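You operate a simulated robot arm through the tools that you are given. There is no shell and no other tool. Be economical: measure what you need, move in short steps, check, and stop when the job is done.

You are at the controls of a simulated robot arm. One attempt, no reset.

TASK
Wind all the loose gold ribbon on to the green reel.
Fine: the full reel goes on the tray; brass arm to HOLD for the winding, back to FREE after.

It is judged by the outcome, as a careful person would: the job done as asked, and still so three seconds after it is handed in. It fails if anything else is knocked over, pushed out of place, dropped, spilled or broken.

THE ROBOT
A 6-joint arm with a two-finger parallel gripper, fixed in place. Base frame: the origin is at the foot of the arm, x ahead of it, y to its left, z up; the work surface is at about z = 12. Readings come in mm, rad, newtons and seconds.
With the tool pointing down near the work surface it reaches from about 140 to 580 mm from the base axis. Its first joint turns from -1.152 to 1.152 rad. Payload 2.1 kg.
The tool frame sits at the grasp point between the pads (the TCP): z along the fingers, y along the line on which they close. The tips reach 30 mm beyond it. The gripper opens to 94 mm. The fingers are 28 mm wide and 10 mm thick; the gripper's body (50 by 96 mm) begins 55 mm behind the TCP.
Orientation is that of the tool frame in the base frame, as a unit quaternion [x, y, z, w]. With the fingers straight down and closing along the base's y, the tool's x points along the base's -x, its y along +y and its z along -z.

THE INTERFACE
- The arm moves only by the tool move_arm. Its arguments are lists of equal length, an entry for each row: "delta_pos": the shift along the tool's x, y, z in mm, a list of three; "angular": the turn, a rotation vector about the tool's x, y, z in rad, a list of three. In form: {"delta_pos": [[dx, dy, dz], ...], "angular": [[rx, ry, rz], ...]}. A call has 1 to 12 rows; each row shifts and turns the commanded pose from where the row before left it, along the tool's axes as they then stand. "hand" is the gripper command, from -1 (fully open) to 1 (shut), values between in proportion, set as the call begins (left out, the last holds). A row lasts 0.2 s, in which the tool goes at most 50 mm and 0.15 rad; a call with a longer step from one row to the next is refused whole, and so is a gripper value outside its range. Where a pose cannot be reached the arm comes as near as it can. A force on the tool above 70 N (or 10 N above the force at the start of the call, whichever is more), or a blocked arm, ends the call early, and 0.2 s more pass. The fingers move at their own pace (about 72 mm/s each) and stop on an object; they squeeze with about 40 N. The grip force told is the motor's: it shows also when the fingers shut on nothing. Time passes only in rows, and 0.2 s behind the last, so rows that do not move let the fingers close. It gives the time, the measured TCP pose, the force on the tool (base axes), the opening and the grip force at its end, in the units of the frame above (readings bear some noise).
- Cameras (640 x 400 px; columns grow to the right, rows downward): "scene" is fixed at [48, -361, 495.5]; the picture's right is [0.86, -0.51, 0.00], its down [-0.23, -0.40, -0.89] and it looks along [0.45, 0.76, -0.46] (base axes); focal length 272 px, centre (320, 200). "wrist" rides on the gripper at [-37, 0, -58] in the tool frame; the picture's right is [0.00, -1.00, 0.00], its down [0.97, 0.00, -0.24] and it looks along [0.24, 0.00, 0.97] (tool axes); focal length 218 px, centre (320, 200).
- camera(camera): a new picture of that camera. The clock stands still meanwhile.
- pixel_to_xyz(camera, pixels): for up to 12 pixels [column, row] of the newest picture of that camera ("zoom" is the newest enlarged one), the place [x, y, z] in the base frame of the surface seen there, good to about 2 mm. The clock stands still meanwhile.
- zoom(camera, box): a new picture of the part [left, top, right, bottom] of that camera's present view, enlarged. The clock stands still meanwhile.
- sign_off(): hands the job in; it is judged then, once.

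Keep the steps short. Do not move on a guess: measure, check each grasp and each placing, and mend mistakes. In all there are 80 turns and 46 pictures (those below and enlarged ones count). Leave the gripper open and the arm clear of the work at the hand-in unless told otherwise, and finish with a single line.

The tools are called after "Call:" as a command line: name --argument value ..., lists and objects as JSON in quotes. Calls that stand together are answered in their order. move_arm: Moves the arm, as the interface text tells. Its arguments: {"type":"object","properties":{"delta_pos":{"type":"array"},"angular":{"type":"array"},"hand":{"type":"number"}},"required":["delta_pos","angular"]} The other tools are called the same way: camera (camera) takes a picture; pixel_to_xyz (camera, pixels) gives the place of the surface under pixels of a picture; zoom (camera, box) takes an enlarged picture of a part of a camera's view; sign_off () hands the job in.

At the start:

```text
t: 0.0
tool_pos: [229.3, 182.8, 421.2]
orientation: [0.0, 1.0, 0.0, 0.0]
ft_force: [0.4, -0.5, -0.3]
opening: 94.2
finger_force: 0.1
```

scene: 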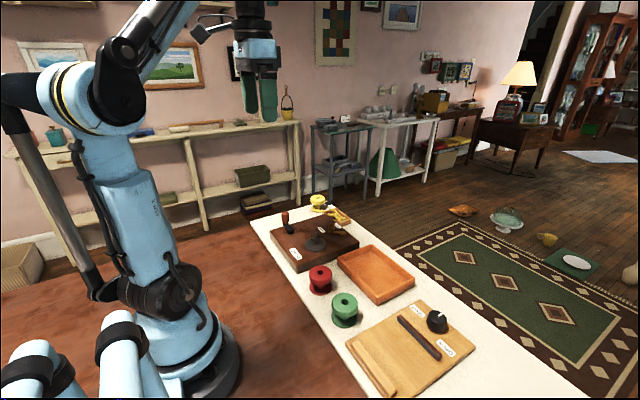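
wrist: 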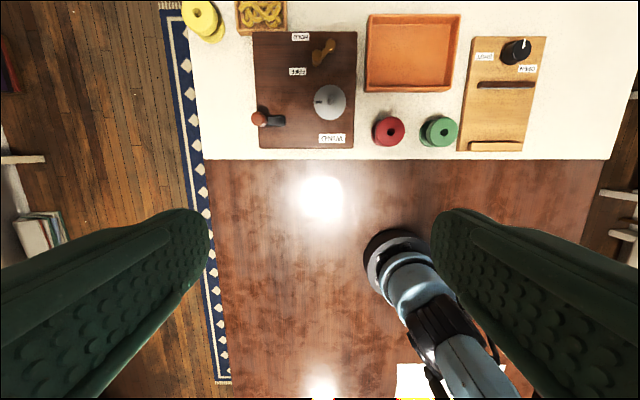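

I see a dark board with a crank and brass lever, a tray, red and green reels and a second wooden board. I'll enlarge both the views to read the labels.

Call:
zoom --camera "wrist" --box '[230, 0, 370, 160]'

Call:
zoom --camera "wrist" --box '[355, 0, 555, 160]'

Call:
zoom --camera "scene" --box '[250, 180, 420, 330]'

```text
2.50 times, centred on (300, 80) of wrist
```

zoom: 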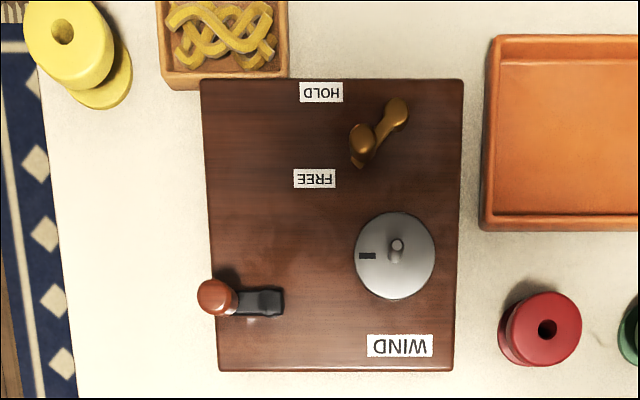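

```text
2.50 times, centred on (455, 80) of wrist
```

zoom: 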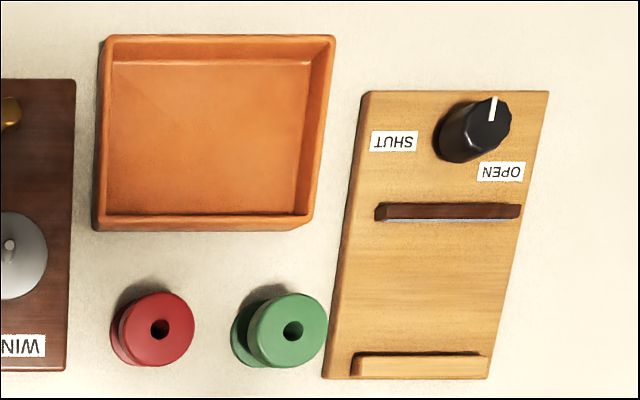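

```text
2.67 times, centred on (335, 255) of scene
```

zoom: 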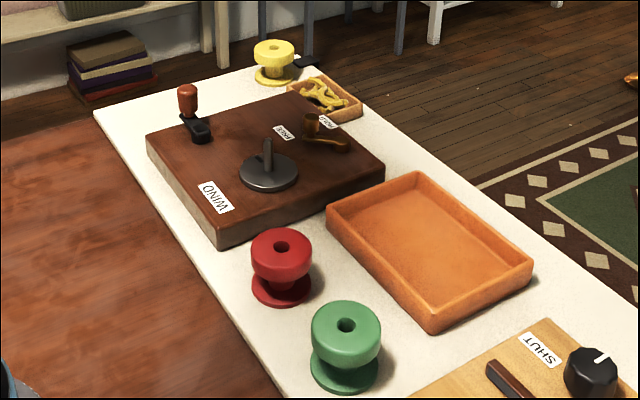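

Next I measure the key places in the wrist picture: spindle, disk, crank knob, crank arm, brass arm, labels and reel.

Call:
pixel_to_xyz --camera "wrist" --pixels '[[331, 98], [322, 112], [257, 118], [279, 121], [331, 44], [316, 57], [301, 37], [298, 71], [438, 132], [448, 132], [433, 140], [340, 130]]'

Call:
pixel_to_xyz --camera "zoom" --pixels '[[268, 145], [268, 172], [187, 92], [187, 115], [200, 133], [312, 122], [343, 146], [345, 310], [345, 342], [345, 380], [372, 330], [430, 250]]'

Call:
zoom --camera "scene" --box '[270, 190, 360, 246]'

Call:
zoom --camera "scene" --box '[310, 280, 390, 330]'

```text
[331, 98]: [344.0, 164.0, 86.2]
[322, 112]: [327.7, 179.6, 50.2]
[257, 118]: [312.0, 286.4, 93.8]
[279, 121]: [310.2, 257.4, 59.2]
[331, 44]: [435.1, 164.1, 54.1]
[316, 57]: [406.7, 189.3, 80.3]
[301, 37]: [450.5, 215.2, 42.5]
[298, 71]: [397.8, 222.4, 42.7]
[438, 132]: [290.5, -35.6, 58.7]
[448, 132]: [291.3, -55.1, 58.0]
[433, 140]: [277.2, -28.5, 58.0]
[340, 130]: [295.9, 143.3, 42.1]
```

```text
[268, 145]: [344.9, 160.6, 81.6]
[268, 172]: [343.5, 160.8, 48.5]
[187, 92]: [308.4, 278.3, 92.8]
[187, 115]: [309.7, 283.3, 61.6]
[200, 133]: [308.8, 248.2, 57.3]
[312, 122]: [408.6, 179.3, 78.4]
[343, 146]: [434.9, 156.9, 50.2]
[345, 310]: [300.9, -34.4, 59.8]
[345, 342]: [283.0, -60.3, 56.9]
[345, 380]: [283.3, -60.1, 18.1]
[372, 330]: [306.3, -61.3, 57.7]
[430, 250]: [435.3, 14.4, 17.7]
```

```text
7.11 times, centred on (315, 218) of scene
```

zoom: 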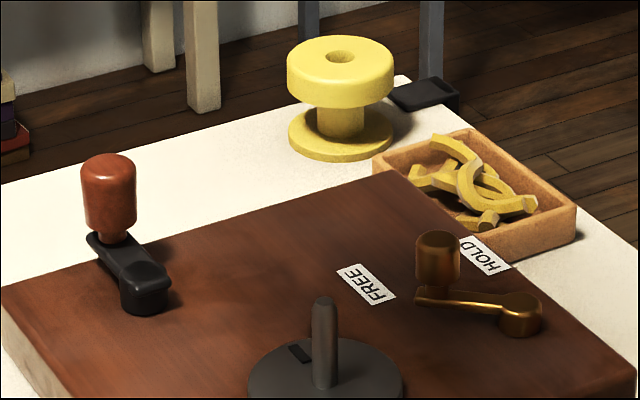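

```text
8.00 times, centred on (350, 305) of scene
```

zoom: 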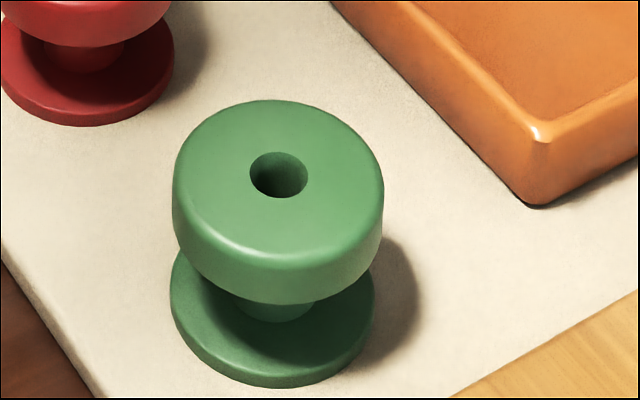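

The reel (centre about x 291, y −45, top z 58) should go on the spindle at about (344, 162). I go down over the dark board, fingers still open, for a closer look at the labels and the crank.

Call:
move_arm --delta_pos '[[-27, 3.4, 34], [-27, 3.4, 34], [-27, 3.4, 34], [-27, 3.4, 34], [-27, 3.4, 34]]' --angular '[[0, 0, 0], [0, 0, 0], [0, 0, 0], [0, 0, 0], [0, 0, 0]]'

Call:
zoom --camera "wrist" --box '[200, 60, 440, 260]'

```text
t: 1.2
tool_pos: [366.0, 199.9, 249.9]
orientation: [0.0, 1.0, -0.001, 0.0]
ft_force: [-0.2, -0.9, -0.1]
opening: 93.9
finger_force: 0.1
```

```text
2.00 times, centred on (320, 160) of wrist
```

zoom: 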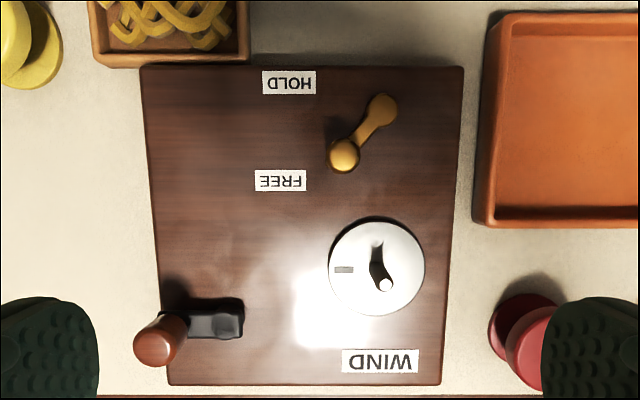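

The text carries no arrow. I measure the spindle, disk edges, crank hub and brass arm in this picture.

Call:
pixel_to_xyz --camera "zoom" --pixels '[[386, 285], [330, 268], [424, 268], [377, 220], [377, 313], [228, 318], [157, 346], [383, 108], [345, 152], [345, 270], [228, 8], [485, 210]]'

Call:
zoom --camera "wrist" --box '[250, 180, 430, 280]'

```text
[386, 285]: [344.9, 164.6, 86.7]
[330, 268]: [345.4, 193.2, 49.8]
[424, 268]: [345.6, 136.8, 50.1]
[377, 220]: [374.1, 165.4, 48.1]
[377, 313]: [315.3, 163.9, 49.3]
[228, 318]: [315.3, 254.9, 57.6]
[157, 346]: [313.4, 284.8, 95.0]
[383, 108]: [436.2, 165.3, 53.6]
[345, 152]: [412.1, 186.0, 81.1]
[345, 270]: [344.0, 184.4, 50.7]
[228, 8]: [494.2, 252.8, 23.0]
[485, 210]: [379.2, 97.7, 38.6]
```

```text
3.56 times, centred on (340, 230) of wrist
```

zoom: 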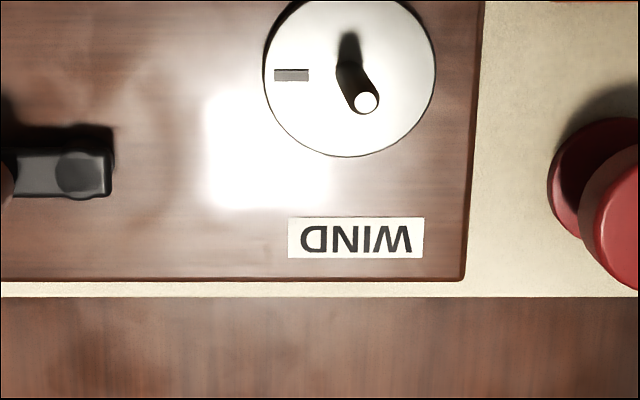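

The spindle is at (345, 165), top z 87, disk top z 50. Now I go above the green reel at z 180 to measure it.

Call:
move_arm --delta_pos '[[12.5, -40.8, 11.7], [12.5, -40.8, 11.7], [12.5, -40.8, 11.7], [12.5, -40.8, 11.7], [12.5, -40.8, 11.7], [12.5, -41, 11.5]]' --angular '[[0, 0, 0], [0, 0, 0], [0, 0, 0], [0, 0, 0], [0, 0, 0], [0, 0, 0]]' --hand -0.7

Call:
camera --camera "wrist"

```text
t: 2.6
tool_pos: [289.5, -46.9, 182.7]
orientation: [0.0, 1.0, 0.0, 0.0]
ft_force: [-0.2, -0.2, 0.6]
opening: 79.9
finger_force: 0.1
```

```text
36 pictures are left
```

wrist: 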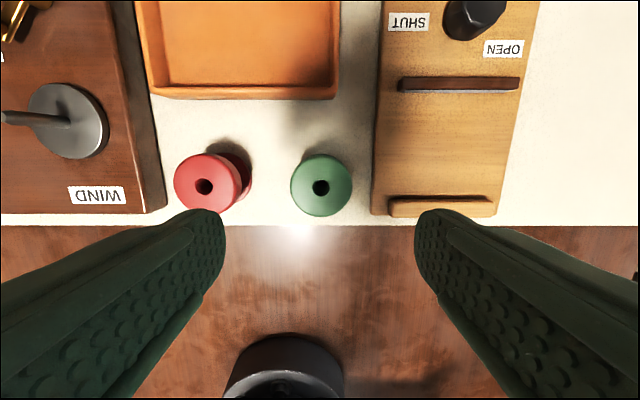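

The reel's top shows at (321, 186). I measure its rim, hole, and the neighbours' edges.

Call:
pixel_to_xyz --camera "wrist" --pixels '[[293, 184], [349, 184], [321, 158], [321, 210], [312, 188], [331, 188], [378, 190], [249, 180], [238, 185], [395, 205], [321, 188], [230, 95]]'

```text
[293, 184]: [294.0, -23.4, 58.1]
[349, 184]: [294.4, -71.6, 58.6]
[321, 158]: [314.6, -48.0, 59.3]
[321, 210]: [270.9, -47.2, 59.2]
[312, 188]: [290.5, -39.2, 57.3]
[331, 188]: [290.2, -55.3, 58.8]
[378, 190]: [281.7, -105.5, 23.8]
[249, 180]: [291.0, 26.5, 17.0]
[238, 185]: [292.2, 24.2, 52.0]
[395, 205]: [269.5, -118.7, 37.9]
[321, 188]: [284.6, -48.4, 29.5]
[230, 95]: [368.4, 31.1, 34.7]
```

Reel centre is (292.7, −47.4), about 49 across, neighbours clear. I lower to z 56 astride it.

Call:
move_arm --delta_pos '[[-3.2, -0.5, 40], [0, 0, 40], [0, 0, 30], [0, 0, 16.7], [0, 0, 0]]' --angular '[[0, 0, 0], [0, 0, 0], [0, 0, 0], [0, 0, 0], [0, 0, 0]]'

```text
t: 3.8
tool_pos: [294.0, -44.8, 55.2]
orientation: [0.0, 1.0, 0.0, 0.001]
ft_force: [-0.9, 0.2, 0.4]
opening: 80.1
finger_force: 0.1
```

I'm within about 1.5 mm in y; I correct that and shut the fingers on the reel.

Call:
move_arm --delta_pos '[[0, -1.5, 0]]' --angular '[[0, 0, 0]]'

Call:
move_arm --delta_pos '[[0, 0, 0], [0, 0, 0], [0, 0, 0], [0, 0, 0]]' --angular '[[0, 0, 0], [0, 0, 0], [0, 0, 0], [0, 0, 0]]' --hand 1

Call:
move_arm --delta_pos '[[0, 0, -20], [0, 0, -30], [0, 0, -30], [0, 0, 0]]' --angular '[[0, 0, 0], [0, 0, 0], [0, 0, 0], [0, 0, 0]]'

Call:
camera --camera "wrist"

```text
t: 4.2
tool_pos: [293.7, -47.8, 55.2]
orientation: [-0.001, 1.0, 0.0, 0.0]
ft_force: [0.5, 0.6, -0.6]
opening: 80.1
finger_force: 0.0
```

```text
t: 5.2
tool_pos: [294.6, -47.7, 55.6]
orientation: [0.0, 1.0, 0.0, 0.0]
ft_force: [-0.1, -0.3, 0.4]
opening: 57.8
finger_force: 39.8
```

```text
t: 6.2
tool_pos: [294.0, -47.8, 134.3]
orientation: [0.0, 1.0, -0.001, 0.0]
ft_force: [-0.4, 0.0, -0.6]
opening: 57.8
finger_force: 39.8
```

```text
35 pictures are left
```

wrist: 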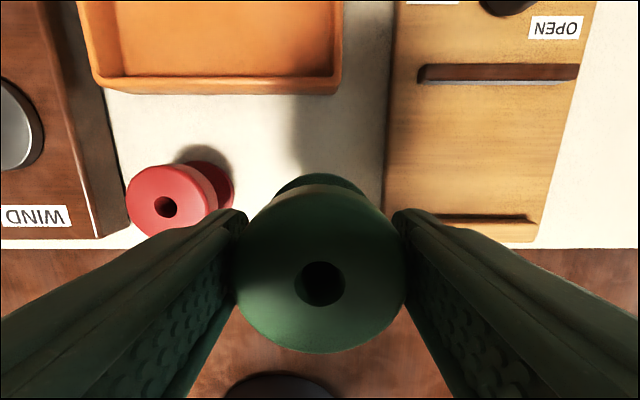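

The reel is held (opening 57.8). I measure where its hole sits in the hand, at about (321, 284).

Call:
pixel_to_xyz --camera "wrist" --pixels '[[293, 284], [349, 284], [321, 255], [321, 312], [245, 290], [397, 290], [321, 215], [321, 348]]'

```text
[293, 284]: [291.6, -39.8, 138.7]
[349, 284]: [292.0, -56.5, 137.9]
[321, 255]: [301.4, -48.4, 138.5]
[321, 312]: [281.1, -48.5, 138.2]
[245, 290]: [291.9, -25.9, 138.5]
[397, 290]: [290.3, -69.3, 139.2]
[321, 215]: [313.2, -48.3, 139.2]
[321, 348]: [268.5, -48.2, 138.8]
```

The hole centre is at about (292, −48), so I need a shift of (+53, +213). I lift 30 mm more and carry it over the spindle.

Call:
move_arm --delta_pos '[[0, 0, -30], [-10.6, 42.6, 0], [-10.7, 42.6, 0], [-10.6, 42.6, 0], [-10.7, 42.6, 0], [-10.6, 42.6, 0], [0, 0, 0]]' --angular '[[0, 0, 0], [0, 0, 0], [0, 0, 0], [0, 0, 0], [0, 0, 0], [0, 0, 0], [0, 0, 0]]'

Call:
zoom --camera "scene" --box '[260, 130, 400, 260]'

Call:
camera --camera "wrist"

```text
t: 7.8
tool_pos: [346.3, 166.1, 164.6]
orientation: [0.0, 1.0, 0.0, -0.001]
ft_force: [-0.2, 0.0, 0.0]
opening: 57.7
finger_force: 39.8
```

```text
3.08 times, centred on (330, 195) of scene
```

zoom: 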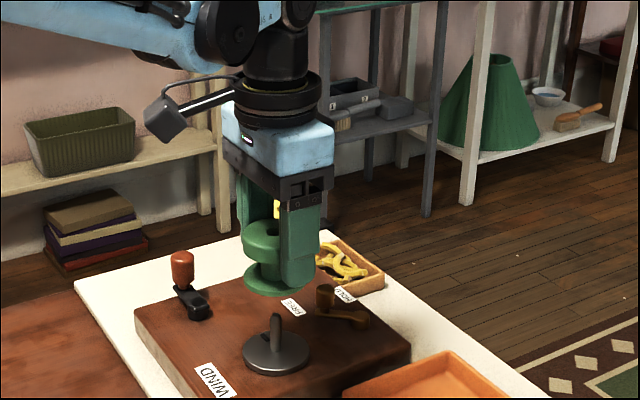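

```text
33 pictures are left
```

wrist: 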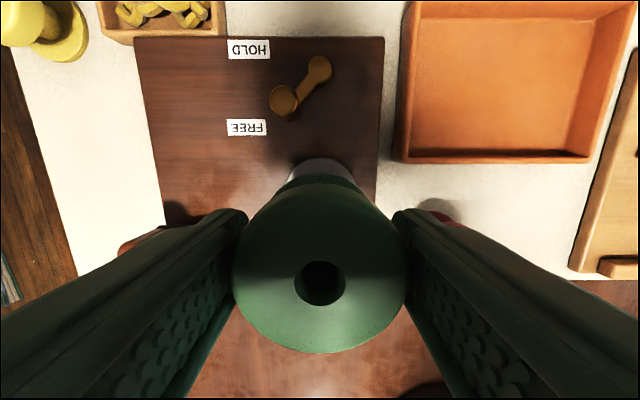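

Over the spindle. I re-measure the hole here before lowering.

Call:
pixel_to_xyz --camera "wrist" --pixels '[[293, 284], [349, 284], [321, 255], [321, 312], [245, 290], [397, 290]]'

```text
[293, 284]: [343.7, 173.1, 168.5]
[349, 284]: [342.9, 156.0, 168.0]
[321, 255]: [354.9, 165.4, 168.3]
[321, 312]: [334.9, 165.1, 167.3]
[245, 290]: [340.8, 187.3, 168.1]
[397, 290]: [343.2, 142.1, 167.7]
```

Hole is at about (344.4, 165), spindle (344.9, 164.8). I lower 50 mm gently so the tip enters, watching the force.

Call:
move_arm --delta_pos '[[-0.5, 0, 25], [0, 0, 8], [0, 0, 5], [0, 0, 5], [0, 0, 7]]' --angular '[[0, 0, 0], [0, 0, 0], [0, 0, 0], [0, 0, 0], [0, 0, 0]]'

Call:
zoom --camera "scene" --box '[270, 170, 370, 250]'

```text
t: 9.0
tool_pos: [347.2, 166.6, 114.3]
orientation: [0.001, 1.0, 0.0, 0.0]
ft_force: [-0.2, -1.3, 0.4]
opening: 57.8
finger_force: 40.2
```

```text
5.00 times, centred on (320, 210) of scene
```

zoom: 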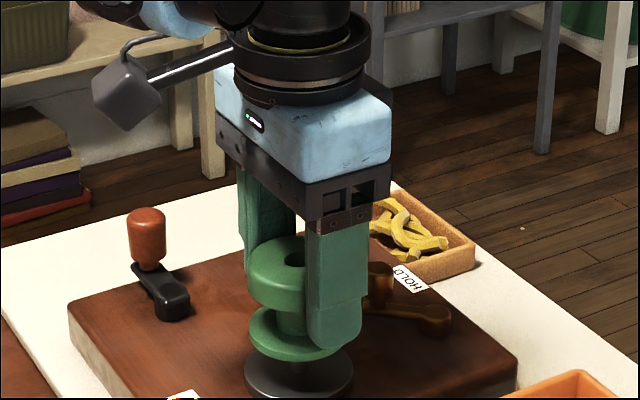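

The spindle is inside with no side force. I lower the last 21 mm, softly at the end.

Call:
move_arm --delta_pos '[[0, 0, 8], [0, 0, 6], [0, 0, 4], [0, 0, 2], [0, 0, 1]]' --angular '[[0, 0, 0], [0, 0, 0], [0, 0, 0], [0, 0, 0], [0, 0, 0]]'

```text
t: 10.2
tool_pos: [347.8, 165.3, 95.3]
orientation: [0.0, 1.0, 0.001, 0.001]
ft_force: [-1.6, -0.7, 28.0]
opening: 57.9
finger_force: 39.9
```

28 N upward: it's seated on the disk (z 95). I ease back 1.5 mm, open the fingers, rise, and look.

Call:
move_arm --delta_pos '[[0, 0, -1.5]]' --angular '[[0, 0, 0]]'

Call:
move_arm --delta_pos '[[0, 0, 0], [0, 0, 0], [0, 0, -20], [0, 0, -40], [0, 0, -40]]' --angular '[[0, 0, 0], [0, 0, 0], [0, 0, 0], [0, 0, 0], [0, 0, 0]]' --hand -0.7

Call:
camera --camera "wrist"

Call:
zoom --camera "scene" --box '[265, 180, 365, 260]'

```text
t: 10.6
tool_pos: [345.7, 166.5, 95.3]
orientation: [0.001, 1.0, 0.0, 0.001]
ft_force: [-0.7, -0.5, -0.8]
opening: 57.6
finger_force: 39.7
```

```text
t: 11.8
tool_pos: [347.3, 166.3, 197.0]
orientation: [-0.001, 1.0, -0.001, -0.001]
ft_force: [-0.4, 0.8, 0.2]
opening: 79.8
finger_force: 0.0
```

```text
31 pictures are left
```

wrist: 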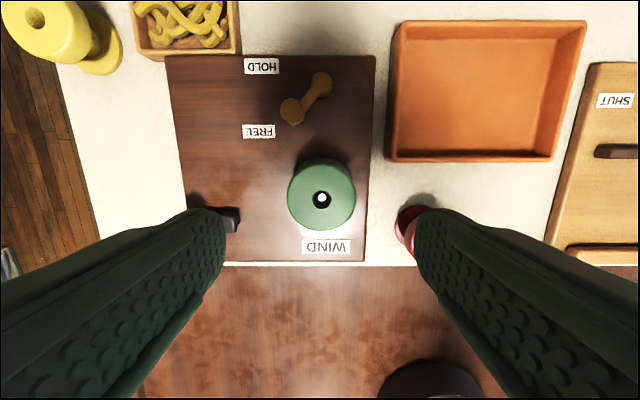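

```text
5.00 times, centred on (315, 220) of scene
```

zoom: 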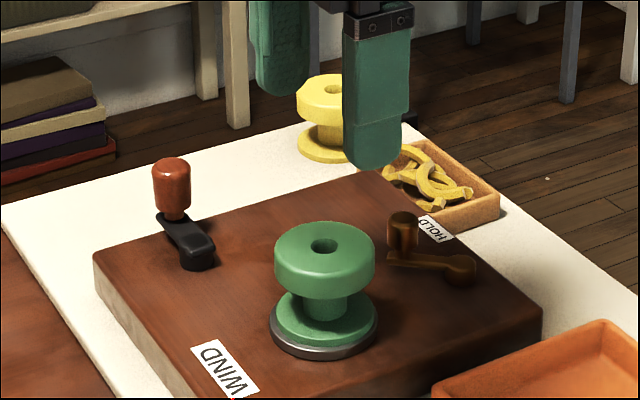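

The reel sits level on the disk with the spindle showing in the hole. Now I measure the brass knob and pivot.

Call:
pixel_to_xyz --camera "wrist" --pixels '[[291, 105], [283, 107], [299, 107], [291, 99], [291, 113], [320, 81], [312, 80], [328, 80], [320, 73], [306, 98], [322, 180], [322, 222]]'

Call:
zoom --camera "wrist" --box '[230, 40, 370, 130]'

```text
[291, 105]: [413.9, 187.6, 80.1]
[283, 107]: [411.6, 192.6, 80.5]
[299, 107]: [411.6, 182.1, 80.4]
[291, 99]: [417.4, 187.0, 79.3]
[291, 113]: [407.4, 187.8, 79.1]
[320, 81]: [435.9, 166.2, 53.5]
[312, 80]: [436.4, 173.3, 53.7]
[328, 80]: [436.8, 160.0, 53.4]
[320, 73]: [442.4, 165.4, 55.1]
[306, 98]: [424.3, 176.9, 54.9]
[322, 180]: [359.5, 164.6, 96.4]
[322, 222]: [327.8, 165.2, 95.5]
```

```text
4.44 times, centred on (300, 85) of wrist
```

zoom: 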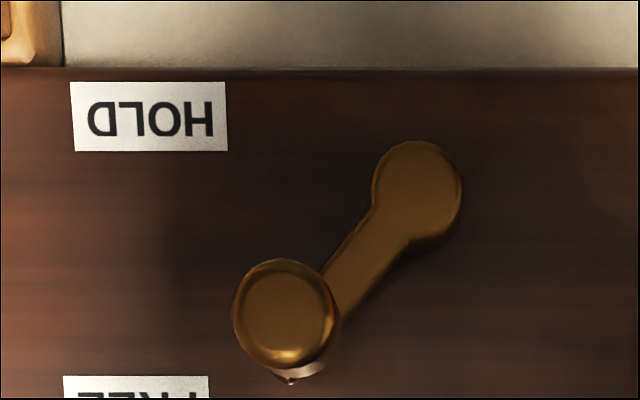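

The brass knob is at (411, 187.5), pivot (436.5, 166), radius 33. I come over it with the fingers half open, stopping with the tips at z 60.

Call:
move_arm --delta_pos '[[-32, 10.6, 0], [-32.3, 10.7, 0], [0, 0, 40], [0, 0, 40], [0, 0, 27], [0, 0, 0]]' --angular '[[0, 0, 0], [0, 0, 0], [0, 0, 0], [0, 0, 0], [0, 0, 0], [0, 0, 0]]' --hand -0.064

Call:
zoom --camera "scene" --box '[285, 170, 385, 250]'

```text
t: 13.2
tool_pos: [412.6, 187.5, 88.4]
orientation: [-0.001, 1.0, -0.001, 0.0]
ft_force: [-0.8, -0.6, 0.0]
opening: 50.0
finger_force: 0.0
```

```text
5.00 times, centred on (335, 210) of scene
```

zoom: 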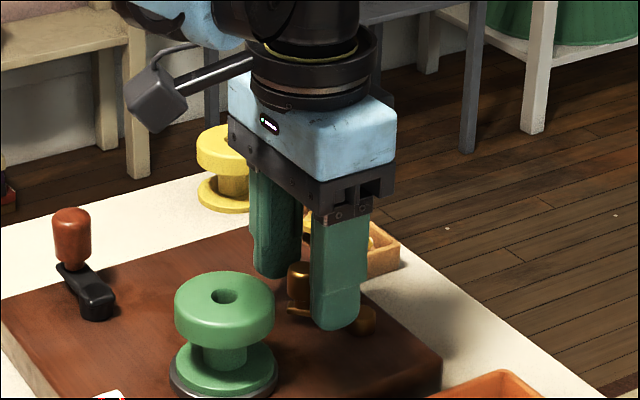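

The fingers straddle the brass knob. I close on it.

Call:
move_arm --delta_pos '[[0, 0, 0], [0, 0, 0], [0, 0, 0]]' --angular '[[0, 0, 0], [0, 0, 0], [0, 0, 0]]' --hand 1

```text
t: 14.0
tool_pos: [412.3, 187.7, 88.5]
orientation: [0.0, 1.0, 0.002, 0.0]
ft_force: [-0.4, 4.1, -6.6]
opening: 17.4
finger_force: 45.6
```

Gripped (opening 17.4). I swing it on its arc clockwise from 140° to 100° first.

Call:
move_arm --delta_pos '[[-4.1, 4.1, 0], [-4.8, 3.3, 0], [-5.3, 2.5, 0], [-5.6, 1.5, 0], [0, 0, 0]]' --angular '[[0, 0, 0], [0, 0, 0], [0, 0, 0], [0, 0, 0], [0, 0, 0]]'

```text
t: 15.2
tool_pos: [431.5, 197.4, 88.7]
orientation: [0.0, 1.0, -0.001, 0.0]
ft_force: [-3.7, -14.6, -2.4]
opening: 17.3
finger_force: 44.8
```

Moves freely; slight pull inward, so I take 1 mm off the radius and continue to 70°.

Call:
move_arm --delta_pos '[[-5.8, -0.5, 0], [-5.8, -0.8, 0], [-5.6, -1.8, 0], [0, 0, 0]]' --angular '[[0, 0, 0], [0, 0, 0], [0, 0, 0], [0, 0, 0]]'

Call:
camera --camera "wrist"

```text
t: 16.2
tool_pos: [448.5, 198.8, 88.8]
orientation: [-0.002, 1.0, 0.004, 0.0]
ft_force: [-3.7, 18.2, 3.8]
opening: 17.5
finger_force: 45.3
```

```text
27 pictures are left
```

wrist: 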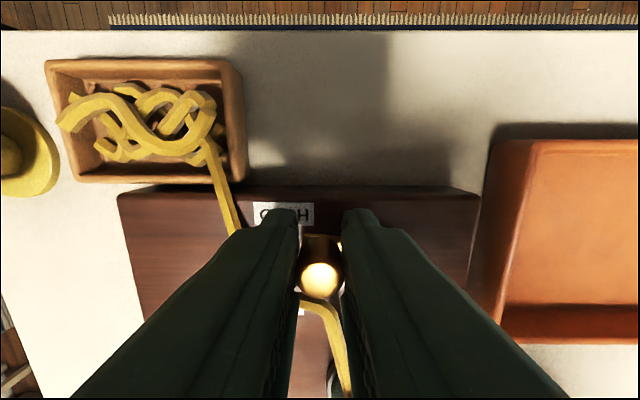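

A ribbon now runs from the box to the reel, so HOLD seems engaged. I check in the scene view.

Call:
zoom --camera "scene" --box '[280, 180, 370, 250]'

Call:
move_arm --delta_pos '[[-3, -1.3, 0], [0, 0, 0]]' --angular '[[0, 0, 0], [0, 0, 0]]'

```text
5.71 times, centred on (325, 215) of scene
```

zoom: 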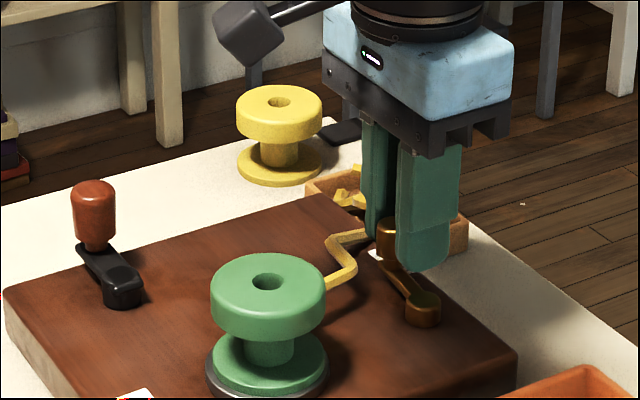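

```text
t: 16.8
tool_pos: [451.2, 197.6, 89.8]
orientation: [-0.002, 1.0, 0.006, 0.0]
ft_force: [6.0, 33.8, 3.2]
opening: 17.1
finger_force: 45.1
```

Force is building (34 N), radially or at a stop. I let go slightly and lift to see where the arm rests.

Call:
move_arm --delta_pos '[[0, 0, 0], [0, 0, 0], [0, 0, -40], [0, 0, -40], [20, 0, -25]]' --angular '[[0, 0, 0], [0, 0, 0], [0, 0, 0], [0, 0, 0], [0, 0, 0]]' --hand -0.064

Call:
camera --camera "wrist"

```text
t: 18.0
tool_pos: [431.6, 194.7, 193.4]
orientation: [0.0, 1.0, 0.0, 0.0]
ft_force: [-0.2, -0.1, -0.2]
opening: 49.6
finger_force: 0.1
```

```text
25 pictures are left
```

wrist: 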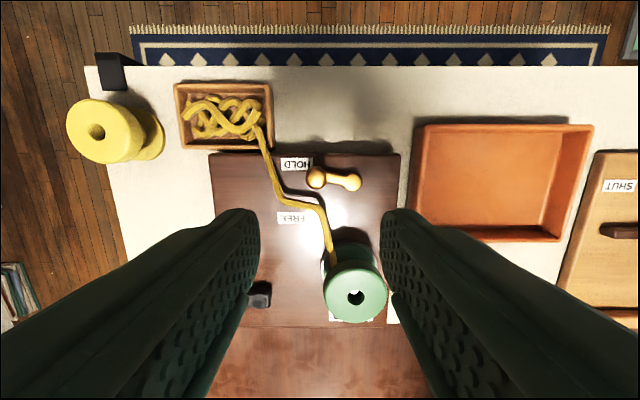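

The brass arm now points at HOLD, with the ribbon running against it to the reel. I measure the brass arm, crank, and reel.

Call:
pixel_to_xyz --camera "wrist" --pixels '[[317, 177], [352, 182], [356, 282], [356, 315], [328, 298], [384, 298], [265, 289], [295, 163], [297, 217], [277, 180]]'

Call:
zoom --camera "wrist" --box '[250, 130, 400, 224]'

```text
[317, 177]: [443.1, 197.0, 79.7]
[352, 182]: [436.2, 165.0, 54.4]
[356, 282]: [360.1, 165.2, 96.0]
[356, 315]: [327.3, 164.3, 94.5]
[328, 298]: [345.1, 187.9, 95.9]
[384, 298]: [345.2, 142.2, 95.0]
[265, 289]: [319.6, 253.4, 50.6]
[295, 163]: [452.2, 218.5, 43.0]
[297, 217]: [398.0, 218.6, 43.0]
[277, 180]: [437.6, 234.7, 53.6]
```

```text
4.26 times, centred on (325, 177) of wrist
```

zoom: 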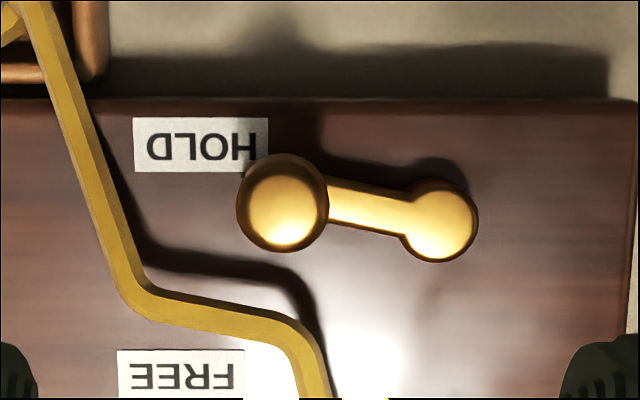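

HOLD is set (arm at 77°, matching the label). Next I go above the crank to measure hub and knob well.

Call:
move_arm --delta_pos '[[35, 22, 0], [35, 22, 0], [35, 22, 0], [0, 0, 0]]' --angular '[[0, 0, 0], [0, 0, 0], [0, 0, 0], [0, 0, 0]]'

Call:
camera --camera "wrist"

```text
t: 19.0
tool_pos: [325.8, 261.5, 194.5]
orientation: [0.0, 1.0, 0.0, 0.0]
ft_force: [1.1, -0.1, 0.4]
opening: 50.2
finger_force: 0.0
```

```text
23 pictures are left
```

wrist: 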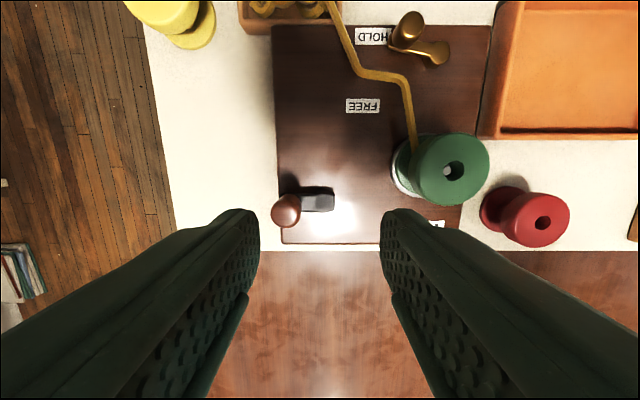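

The ribbon meets the reel on its +y side, which suggests the reel should turn counter-clockwise seen from above. I measure crank knob and hub.

Call:
pixel_to_xyz --camera "wrist" --pixels '[[286, 210], [275, 210], [297, 210], [286, 199], [286, 222], [322, 199], [330, 190], [330, 210], [310, 200], [412, 150], [405, 100]]'

Call:
zoom --camera "wrist" --box '[260, 170, 360, 240]'

```text
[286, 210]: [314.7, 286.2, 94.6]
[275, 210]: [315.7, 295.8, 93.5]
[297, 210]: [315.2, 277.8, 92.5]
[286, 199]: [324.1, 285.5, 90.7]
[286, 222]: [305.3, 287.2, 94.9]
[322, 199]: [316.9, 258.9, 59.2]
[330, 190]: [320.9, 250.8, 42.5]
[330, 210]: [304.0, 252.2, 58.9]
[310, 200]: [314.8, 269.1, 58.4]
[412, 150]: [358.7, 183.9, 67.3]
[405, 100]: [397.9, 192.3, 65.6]
```

```text
5.71 times, centred on (310, 205) of wrist
```

zoom: 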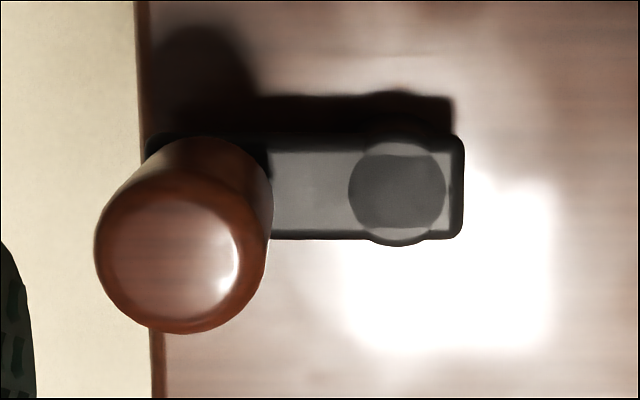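

Knob centre (314.8, 286.3), hub about (314.5, 256), radius 30, knob top z 95. I lower the open fingers astride the knob to TCP z 100.

Call:
move_arm --delta_pos '[[11.8, 25.3, 0], [0, 0, 40], [0, 0, 35], [0, 0, 19.5], [0, 0, 0]]' --angular '[[0, 0, 0], [0, 0, 0], [0, 0, 0], [0, 0, 0], [0, 0, 0]]'

Call:
camera --camera "wrist"

```text
t: 20.2
tool_pos: [315.6, 285.6, 98.5]
orientation: [-0.001, 1.0, 0.0, 0.001]
ft_force: [-0.3, 0.6, -1.2]
opening: 50.0
finger_force: 0.0
```

```text
21 pictures are left
```

wrist: 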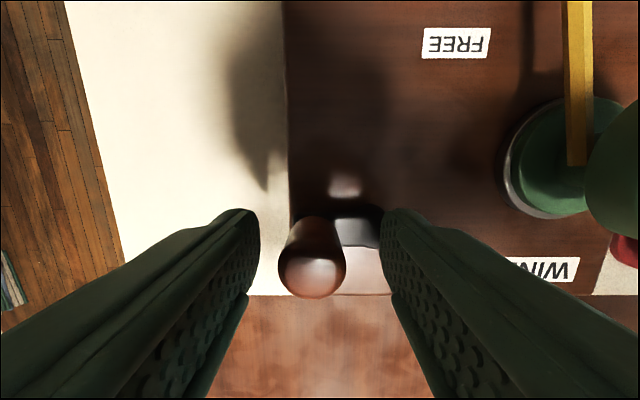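

The knob stands between the fingers, about 1.5 mm left of middle. I centre and close.

Call:
move_arm --delta_pos '[[0, 1.3, 0]]' --angular '[[0, 0, 0]]'

Call:
move_arm --delta_pos '[[0, 0, 0], [0, 0, 0], [0, 0, 0]]' --angular '[[0, 0, 0], [0, 0, 0], [0, 0, 0]]' --hand 1

```text
t: 20.6
tool_pos: [314.9, 284.9, 98.9]
orientation: [0.0, 1.0, 0.0, 0.0]
ft_force: [0.1, -0.9, 1.0]
opening: 49.8
finger_force: 0.1
```

```text
t: 21.4
tool_pos: [314.2, 287.7, 98.6]
orientation: [0.0, 1.0, 0.002, 0.0]
ft_force: [0.4, 15.8, -2.3]
opening: 22.4
finger_force: 45.3
```

Gripped (22.4). I try a first 60° counter-clockwise in 15° steps, and read the force.

Call:
move_arm --delta_pos '[[8.0, -0.6, 0], [7.5, -3.1, 0], [6.4, -4.9, 0], [4.9, -6.4, 0], [0, 0, 0]]' --angular '[[0, 0, 0], [0, 0, 0], [0, 0, 0], [0, 0, 0], [0, 0, 0]]'

Call:
camera --camera "scene"

```text
t: 22.6
tool_pos: [288.2, 271.6, 99.3]
orientation: [0.001, 1.0, -0.001, -0.002]
ft_force: [-5.3, 2.0, -9.9]
opening: 22.0
finger_force: 44.9
```

```text
20 pictures are left
```

scene: 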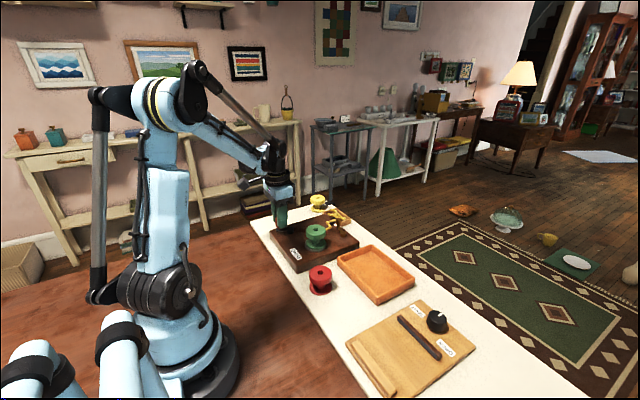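

Smooth with little force. I go on through half a turn, in 30° steps, to 330°.

Call:
move_arm --delta_pos '[[4.15, -15.5, 0], [-4.15, -15.5, 0], [-11.35, -11.35, 0], [-15.5, -4.15, 0], [-15.5, 4.15, 0], [-11.35, 11.35, 0], [0, 0, 0]]' --angular '[[0, 0, 0], [0, 0, 0], [0, 0, 0], [0, 0, 0], [0, 0, 0], [0, 0, 0], [0, 0, 0]]'

Call:
zoom --camera "scene" --box '[270, 190, 370, 270]'

```text
t: 24.2
tool_pos: [340.7, 241.6, 99.0]
orientation: [-0.001, 1.0, 0.0, -0.003]
ft_force: [-21.7, 13.3, 18.7]
opening: 22.3
finger_force: 45.0
```

```text
5.00 times, centred on (320, 230) of scene
```

zoom: 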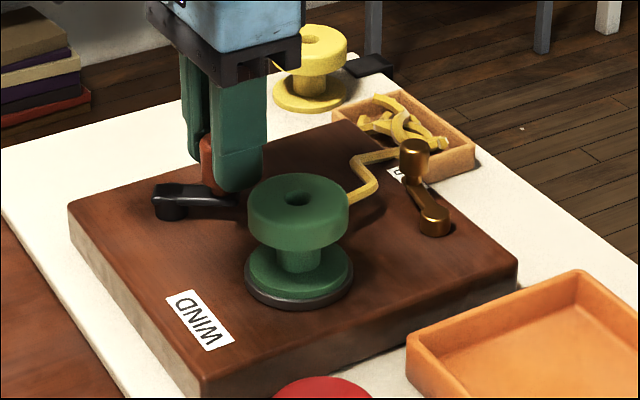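

Crank follows; a slight outward strain, so I shave the radius and make a full turn from 330° back to 330°.

Call:
move_arm --delta_pos '[[-3.5, 15.75, 0], [4.11, 15.35, 0], [11.24, 11.24, 0], [15.35, 4.11, 0], [15.35, -4.11, 0], [11.24, -11.24, 0], [4.11, -15.35, 0], [-4.11, -15.35, 0], [-11.24, -11.24, 0], [-15.35, -4.11, 0], [-15.35, 4.11, 0], [-11.24, 11.24, 0]]' --angular '[[0, 0, 0], [0, 0, 0], [0, 0, 0], [0, 0, 0], [0, 0, 0], [0, 0, 0], [0, 0, 0], [0, 0, 0], [0, 0, 0], [0, 0, 0], [0, 0, 0], [0, 0, 0]]'

Call:
zoom --camera "scene" --box '[270, 190, 370, 270]'

```text
t: 26.8
tool_pos: [340.3, 241.4, 97.8]
orientation: [-0.002, 1.0, 0.0, -0.003]
ft_force: [-16.1, 9.8, -0.8]
opening: 22.4
finger_force: 44.9
```

```text
5.00 times, centred on (320, 230) of scene
```

zoom: 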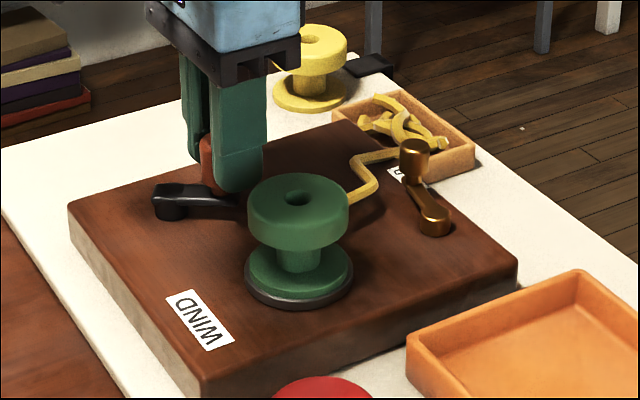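

The ribbon looks unchanged after 1.5 turns this way. I turn one full turn clockwise and compare.

Call:
move_arm --delta_pos '[[11.6, -11.0, 0], [15.35, -4.11, 0], [15.35, 4.11, 0], [11.24, 11.24, 0], [4.11, 15.35, 0], [-4.11, 15.35, 0], [-11.24, 11.24, 0], [-15.35, 4.11, 0], [-15.35, -4.11, 0], [-11.24, -11.24, 0], [-4.11, -15.35, 0], [4.11, -15.35, 0]]' --angular '[[0, 0, 0], [0, 0, 0], [0, 0, 0], [0, 0, 0], [0, 0, 0], [0, 0, 0], [0, 0, 0], [0, 0, 0], [0, 0, 0], [0, 0, 0], [0, 0, 0], [0, 0, 0]]'

Call:
zoom --camera "scene" --box '[270, 190, 370, 270]'

```text
t: 29.4
tool_pos: [339.5, 241.2, 99.3]
orientation: [-0.001, 1.0, -0.001, -0.001]
ft_force: [-3.1, 2.1, 11.1]
opening: 22.1
finger_force: 45.0
```

```text
5.00 times, centred on (320, 230) of scene
```

zoom: 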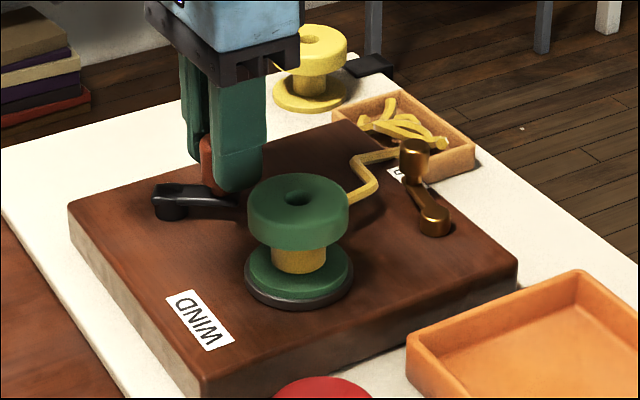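

Clockwise is right: gold now shows on the hub and the box holds less. I do another clockwise turn, and one more.

Call:
move_arm --delta_pos '[[11.24, -11.24, 0], [15.35, -4.11, 0], [15.35, 4.11, 0], [11.24, 11.24, 0], [4.11, 15.35, 0], [-4.11, 15.35, 0], [-11.24, 11.24, 0], [-15.35, 4.11, 0], [-15.35, -4.11, 0], [-11.24, -11.24, 0], [-4.11, -15.35, 0], [4.11, -15.35, 0]]' --angular '[[0, 0, 0], [0, 0, 0], [0, 0, 0], [0, 0, 0], [0, 0, 0], [0, 0, 0], [0, 0, 0], [0, 0, 0], [0, 0, 0], [0, 0, 0], [0, 0, 0], [0, 0, 0]]'

Call:
move_arm --delta_pos '[[11.24, -11.24, 0], [15.35, -4.11, 0], [15.35, 4.11, 0], [11.24, 11.24, 0], [4.11, 15.35, 0], [-4.11, 15.35, 0], [-11.24, 11.24, 0], [-15.35, 4.11, 0], [-15.35, -4.11, 0], [-11.24, -11.24, 0], [-4.11, -15.35, 0], [4.11, -15.35, 0]]' --angular '[[0, 0, 0], [0, 0, 0], [0, 0, 0], [0, 0, 0], [0, 0, 0], [0, 0, 0], [0, 0, 0], [0, 0, 0], [0, 0, 0], [0, 0, 0], [0, 0, 0], [0, 0, 0]]'

Call:
zoom --camera "scene" --box '[270, 190, 370, 270]'

```text
t: 32.0
tool_pos: [339.1, 240.3, 99.1]
orientation: [0.0, 1.0, -0.001, -0.001]
ft_force: [-4.0, 2.4, -19.5]
opening: 22.6
finger_force: 44.7
```

```text
t: 34.6
tool_pos: [339.8, 241.3, 100.0]
orientation: [-0.001, 1.0, 0.001, -0.001]
ft_force: [-8.4, 6.5, 2.5]
opening: 22.1
finger_force: 44.3
```

```text
5.00 times, centred on (320, 230) of scene
```

zoom: 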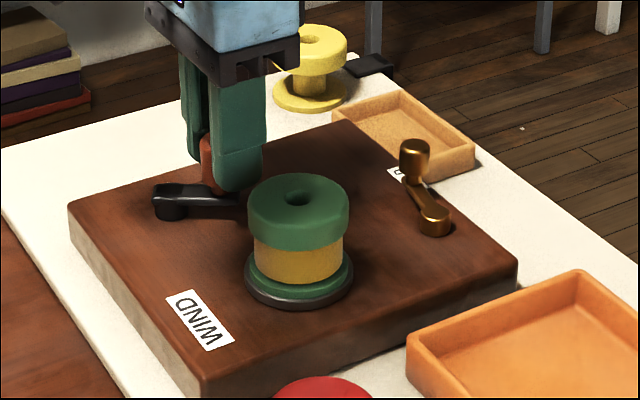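

The box is empty and no loose strand remains. I open, rise straight up, and look from above.

Call:
move_arm --delta_pos '[[0, 0, 0], [0, 0, 0], [0, 0, -30], [0, 0, -40], [-20, -10, -30], [-40, -20, 0], [-30, -15, 0]]' --angular '[[0, 0, 0], [0, 0, 0], [0, 0, 0], [0, 0, 0], [0, 0, 0], [0, 0, 0], [0, 0, 0]]' --hand -0.064

Call:
camera --camera "wrist"

```text
t: 36.2
tool_pos: [430.4, 196.1, 198.4]
orientation: [0.0, 1.0, 0.0, 0.0]
ft_force: [0.3, 0.1, -0.6]
opening: 49.9
finger_force: 0.1
```

```text
15 pictures are left
```

wrist: 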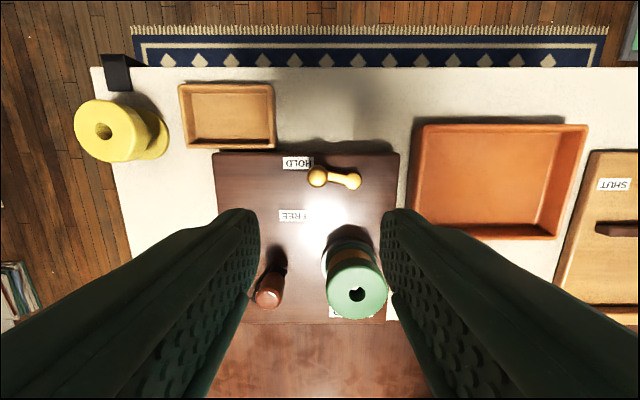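

Box empty and reel full. Now the brass knob again, at (443.5, 197): I go down on it and close.

Call:
move_arm --delta_pos '[[-13, 1, 0], [0, 0, 40], [0, 0, 40], [0, 0, 29], [0, 0, 0]]' --angular '[[0, 0, 0], [0, 0, 0], [0, 0, 0], [0, 0, 0], [0, 0, 0]]'

Call:
move_arm --delta_pos '[[0, 0, 0], [0, 0, 0], [0, 0, 0]]' --angular '[[0, 0, 0], [0, 0, 0], [0, 0, 0]]' --hand 1

```text
t: 37.4
tool_pos: [444.3, 197.5, 89.8]
orientation: [0.001, 1.0, 0.0, 0.0]
ft_force: [0.0, -0.4, -0.5]
opening: 50.1
finger_force: 0.0
```

```text
t: 38.2
tool_pos: [443.8, 198.9, 89.0]
orientation: [0.0, 1.0, 0.0, 0.0]
ft_force: [0.6, 5.5, -5.3]
opening: 17.2
finger_force: 45.3
```

Gripped (17.2). I swing it back to about 140°.

Call:
move_arm --delta_pos '[[5.7, 0.75, 0], [5.7, -0.2, 0], [5.6, -1.15, 0], [5.3, -2.2, 0], [4.8, -3.0, 0], [4.3, -3.8, 0], [1.1, -1.3, 0], [0, 0, 0]]' --angular '[[0, 0, 0], [0, 0, 0], [0, 0, 0], [0, 0, 0], [0, 0, 0], [0, 0, 0], [0, 0, 0], [0, 0, 0]]'

```text
t: 40.0
tool_pos: [407.6, 190.3, 89.6]
orientation: [-0.002, 1.0, 0.004, -0.004]
ft_force: [-18.7, 26.3, 0.6]
opening: 17.1
finger_force: 44.6
```

It's at the start position again by the reading. I release, rise and look.

Call:
move_arm --delta_pos '[[0, 0, 0], [0, 0, 0], [0, 0, -40], [0, 0, -40], [0, 0, -30]]' --angular '[[0, 0, 0], [0, 0, 0], [0, 0, 0], [0, 0, 0], [0, 0, 0]]' --hand -0.064

Call:
camera --camera "wrist"

```text
t: 41.2
tool_pos: [410.4, 187.0, 202.0]
orientation: [0.0, 1.0, 0.0, 0.0]
ft_force: [0.6, 1.0, 0.1]
opening: 50.1
finger_force: 0.0
```

```text
14 pictures are left
```

wrist: 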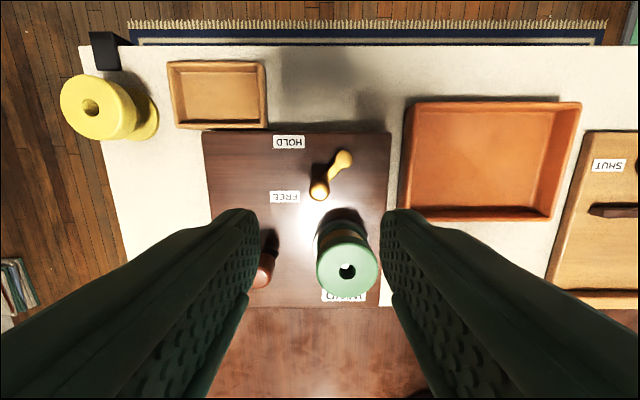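

I measure the brass arm's place, the reel's rim, and the tray's inside.

Call:
pixel_to_xyz --camera "wrist" --pixels '[[319, 190], [343, 160], [319, 268], [376, 268], [347, 248], [347, 292], [490, 160], [425, 115], [565, 115], [545, 205], [418, 205], [268, 265]]'

Call:
zoom --camera "wrist" --box '[260, 120, 400, 220]'

```text
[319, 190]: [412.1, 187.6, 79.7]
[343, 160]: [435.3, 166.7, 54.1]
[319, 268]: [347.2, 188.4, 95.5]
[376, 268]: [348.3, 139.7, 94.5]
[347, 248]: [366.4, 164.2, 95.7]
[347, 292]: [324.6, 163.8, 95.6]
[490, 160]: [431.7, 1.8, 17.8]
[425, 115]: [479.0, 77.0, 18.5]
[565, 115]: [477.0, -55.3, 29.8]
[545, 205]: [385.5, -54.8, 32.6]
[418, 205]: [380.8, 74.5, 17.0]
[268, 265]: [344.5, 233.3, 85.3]
```

```text
4.00 times, centred on (330, 170) of wrist
```

zoom: 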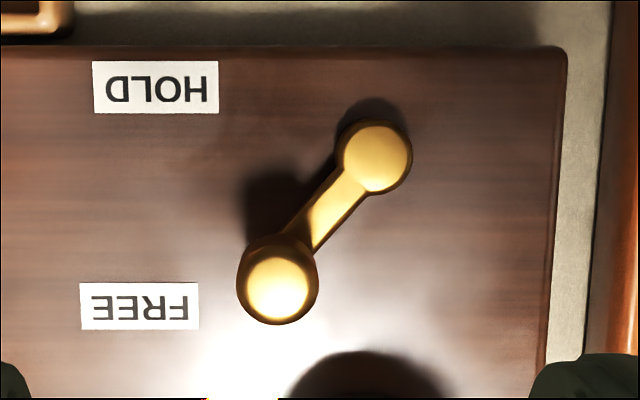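

Brass arm is back at FREE, its starting place. Tray floor is at z 18, middle about (430, 10). Now I go over the reel at (345, 164.4), opening to 80, and lower to z 97.

Call:
move_arm --delta_pos '[[32.6, -11.3, 0], [32.6, -11.3, 0], [0, 0, 30], [0, 0, 40], [0, 0, 24], [0, 0, 10], [0, 0, 0]]' --angular '[[0, 0, 0], [0, 0, 0], [0, 0, 0], [0, 0, 0], [0, 0, 0], [0, 0, 0], [0, 0, 0]]' --hand -0.7

Call:
move_arm --delta_pos '[[0, 0, 0], [0, 0, 0], [0, 0, 0], [0, 0, 0]]' --angular '[[0, 0, 0], [0, 0, 0], [0, 0, 0], [0, 0, 0]]' --hand 1

```text
t: 42.8
tool_pos: [346.2, 163.1, 95.8]
orientation: [0.001, 1.0, 0.0, 0.0]
ft_force: [-0.8, -0.2, 0.3]
opening: 79.9
finger_force: 0.0
```

```text
t: 43.8
tool_pos: [345.8, 163.9, 96.7]
orientation: [0.0, 1.0, -0.001, 0.001]
ft_force: [2.2, 3.6, -1.3]
opening: 56.5
finger_force: 39.8
```

Gripped (56.5). I lift straight up off the spindle.

Call:
move_arm --delta_pos '[[0, 0, -8], [0, 0, -15], [0, 0, -25], [0, 0, -30], [0, 0, 0]]' --angular '[[0, 0, 0], [0, 0, 0], [0, 0, 0], [0, 0, 0], [0, 0, 0]]'

Call:
zoom --camera "scene" --box '[260, 150, 400, 250]'

```text
t: 45.0
tool_pos: [345.3, 163.6, 174.8]
orientation: [0.001, 1.0, 0.0, 0.0]
ft_force: [0.2, -0.1, -0.8]
opening: 56.1
finger_force: 40.6
```

```text
4.00 times, centred on (330, 200) of scene
```

zoom: 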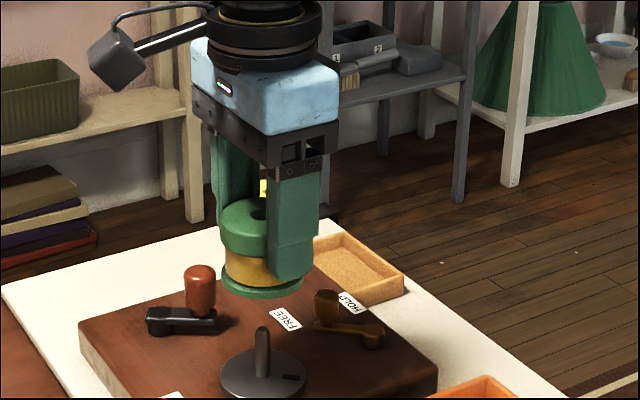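

Clear of the spindle with the ribbon on it. I carry it over the tray middle (428, 10) and lower to 15 mm above the floor.

Call:
move_arm --delta_pos '[[-20.6, -38.4, 0], [-20.6, -38.4, 0], [-20.6, -38.4, 0], [-20.6, -38.4, 0], [0, 0, 0], [0, 0, 40], [0, 0, 35], [0, 0, 20], [0, 0, 0]]' --angular '[[0, 0, 0], [0, 0, 0], [0, 0, 0], [0, 0, 0], [0, 0, 0], [0, 0, 0], [0, 0, 0], [0, 0, 0], [0, 0, 0]]'

Call:
zoom --camera "scene" --box '[310, 200, 430, 310]'

```text
t: 47.0
tool_pos: [429.4, 10.3, 80.0]
orientation: [0.0, 1.0, 0.0, 0.0]
ft_force: [-0.7, 0.1, -0.4]
opening: 56.4
finger_force: 39.9
```

```text
3.64 times, centred on (370, 255) of scene
```

zoom: 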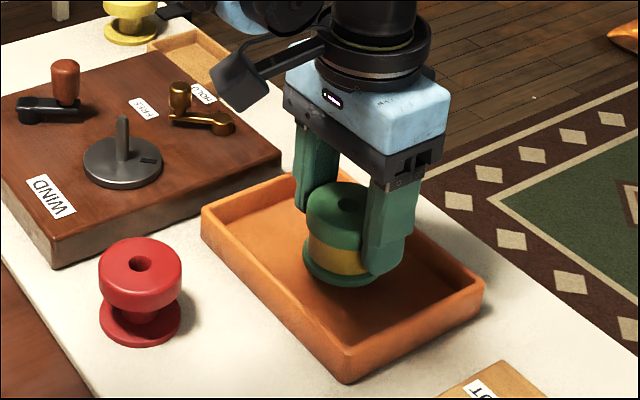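

It is over the tray's middle with room for the fingers. I lower the last 15 mm, softly.

Call:
move_arm --delta_pos '[[0, 0, 7], [0, 0, 5], [0, 0, 2], [0, 0, 1], [0, 0, 0]]' --angular '[[0, 0, 0], [0, 0, 0], [0, 0, 0], [0, 0, 0], [0, 0, 0]]'

```text
t: 48.2
tool_pos: [428.3, 10.8, 65.3]
orientation: [0.0, 1.0, 0.0, -0.001]
ft_force: [-2.5, -0.2, 30.1]
opening: 56.1
finger_force: 39.9
```

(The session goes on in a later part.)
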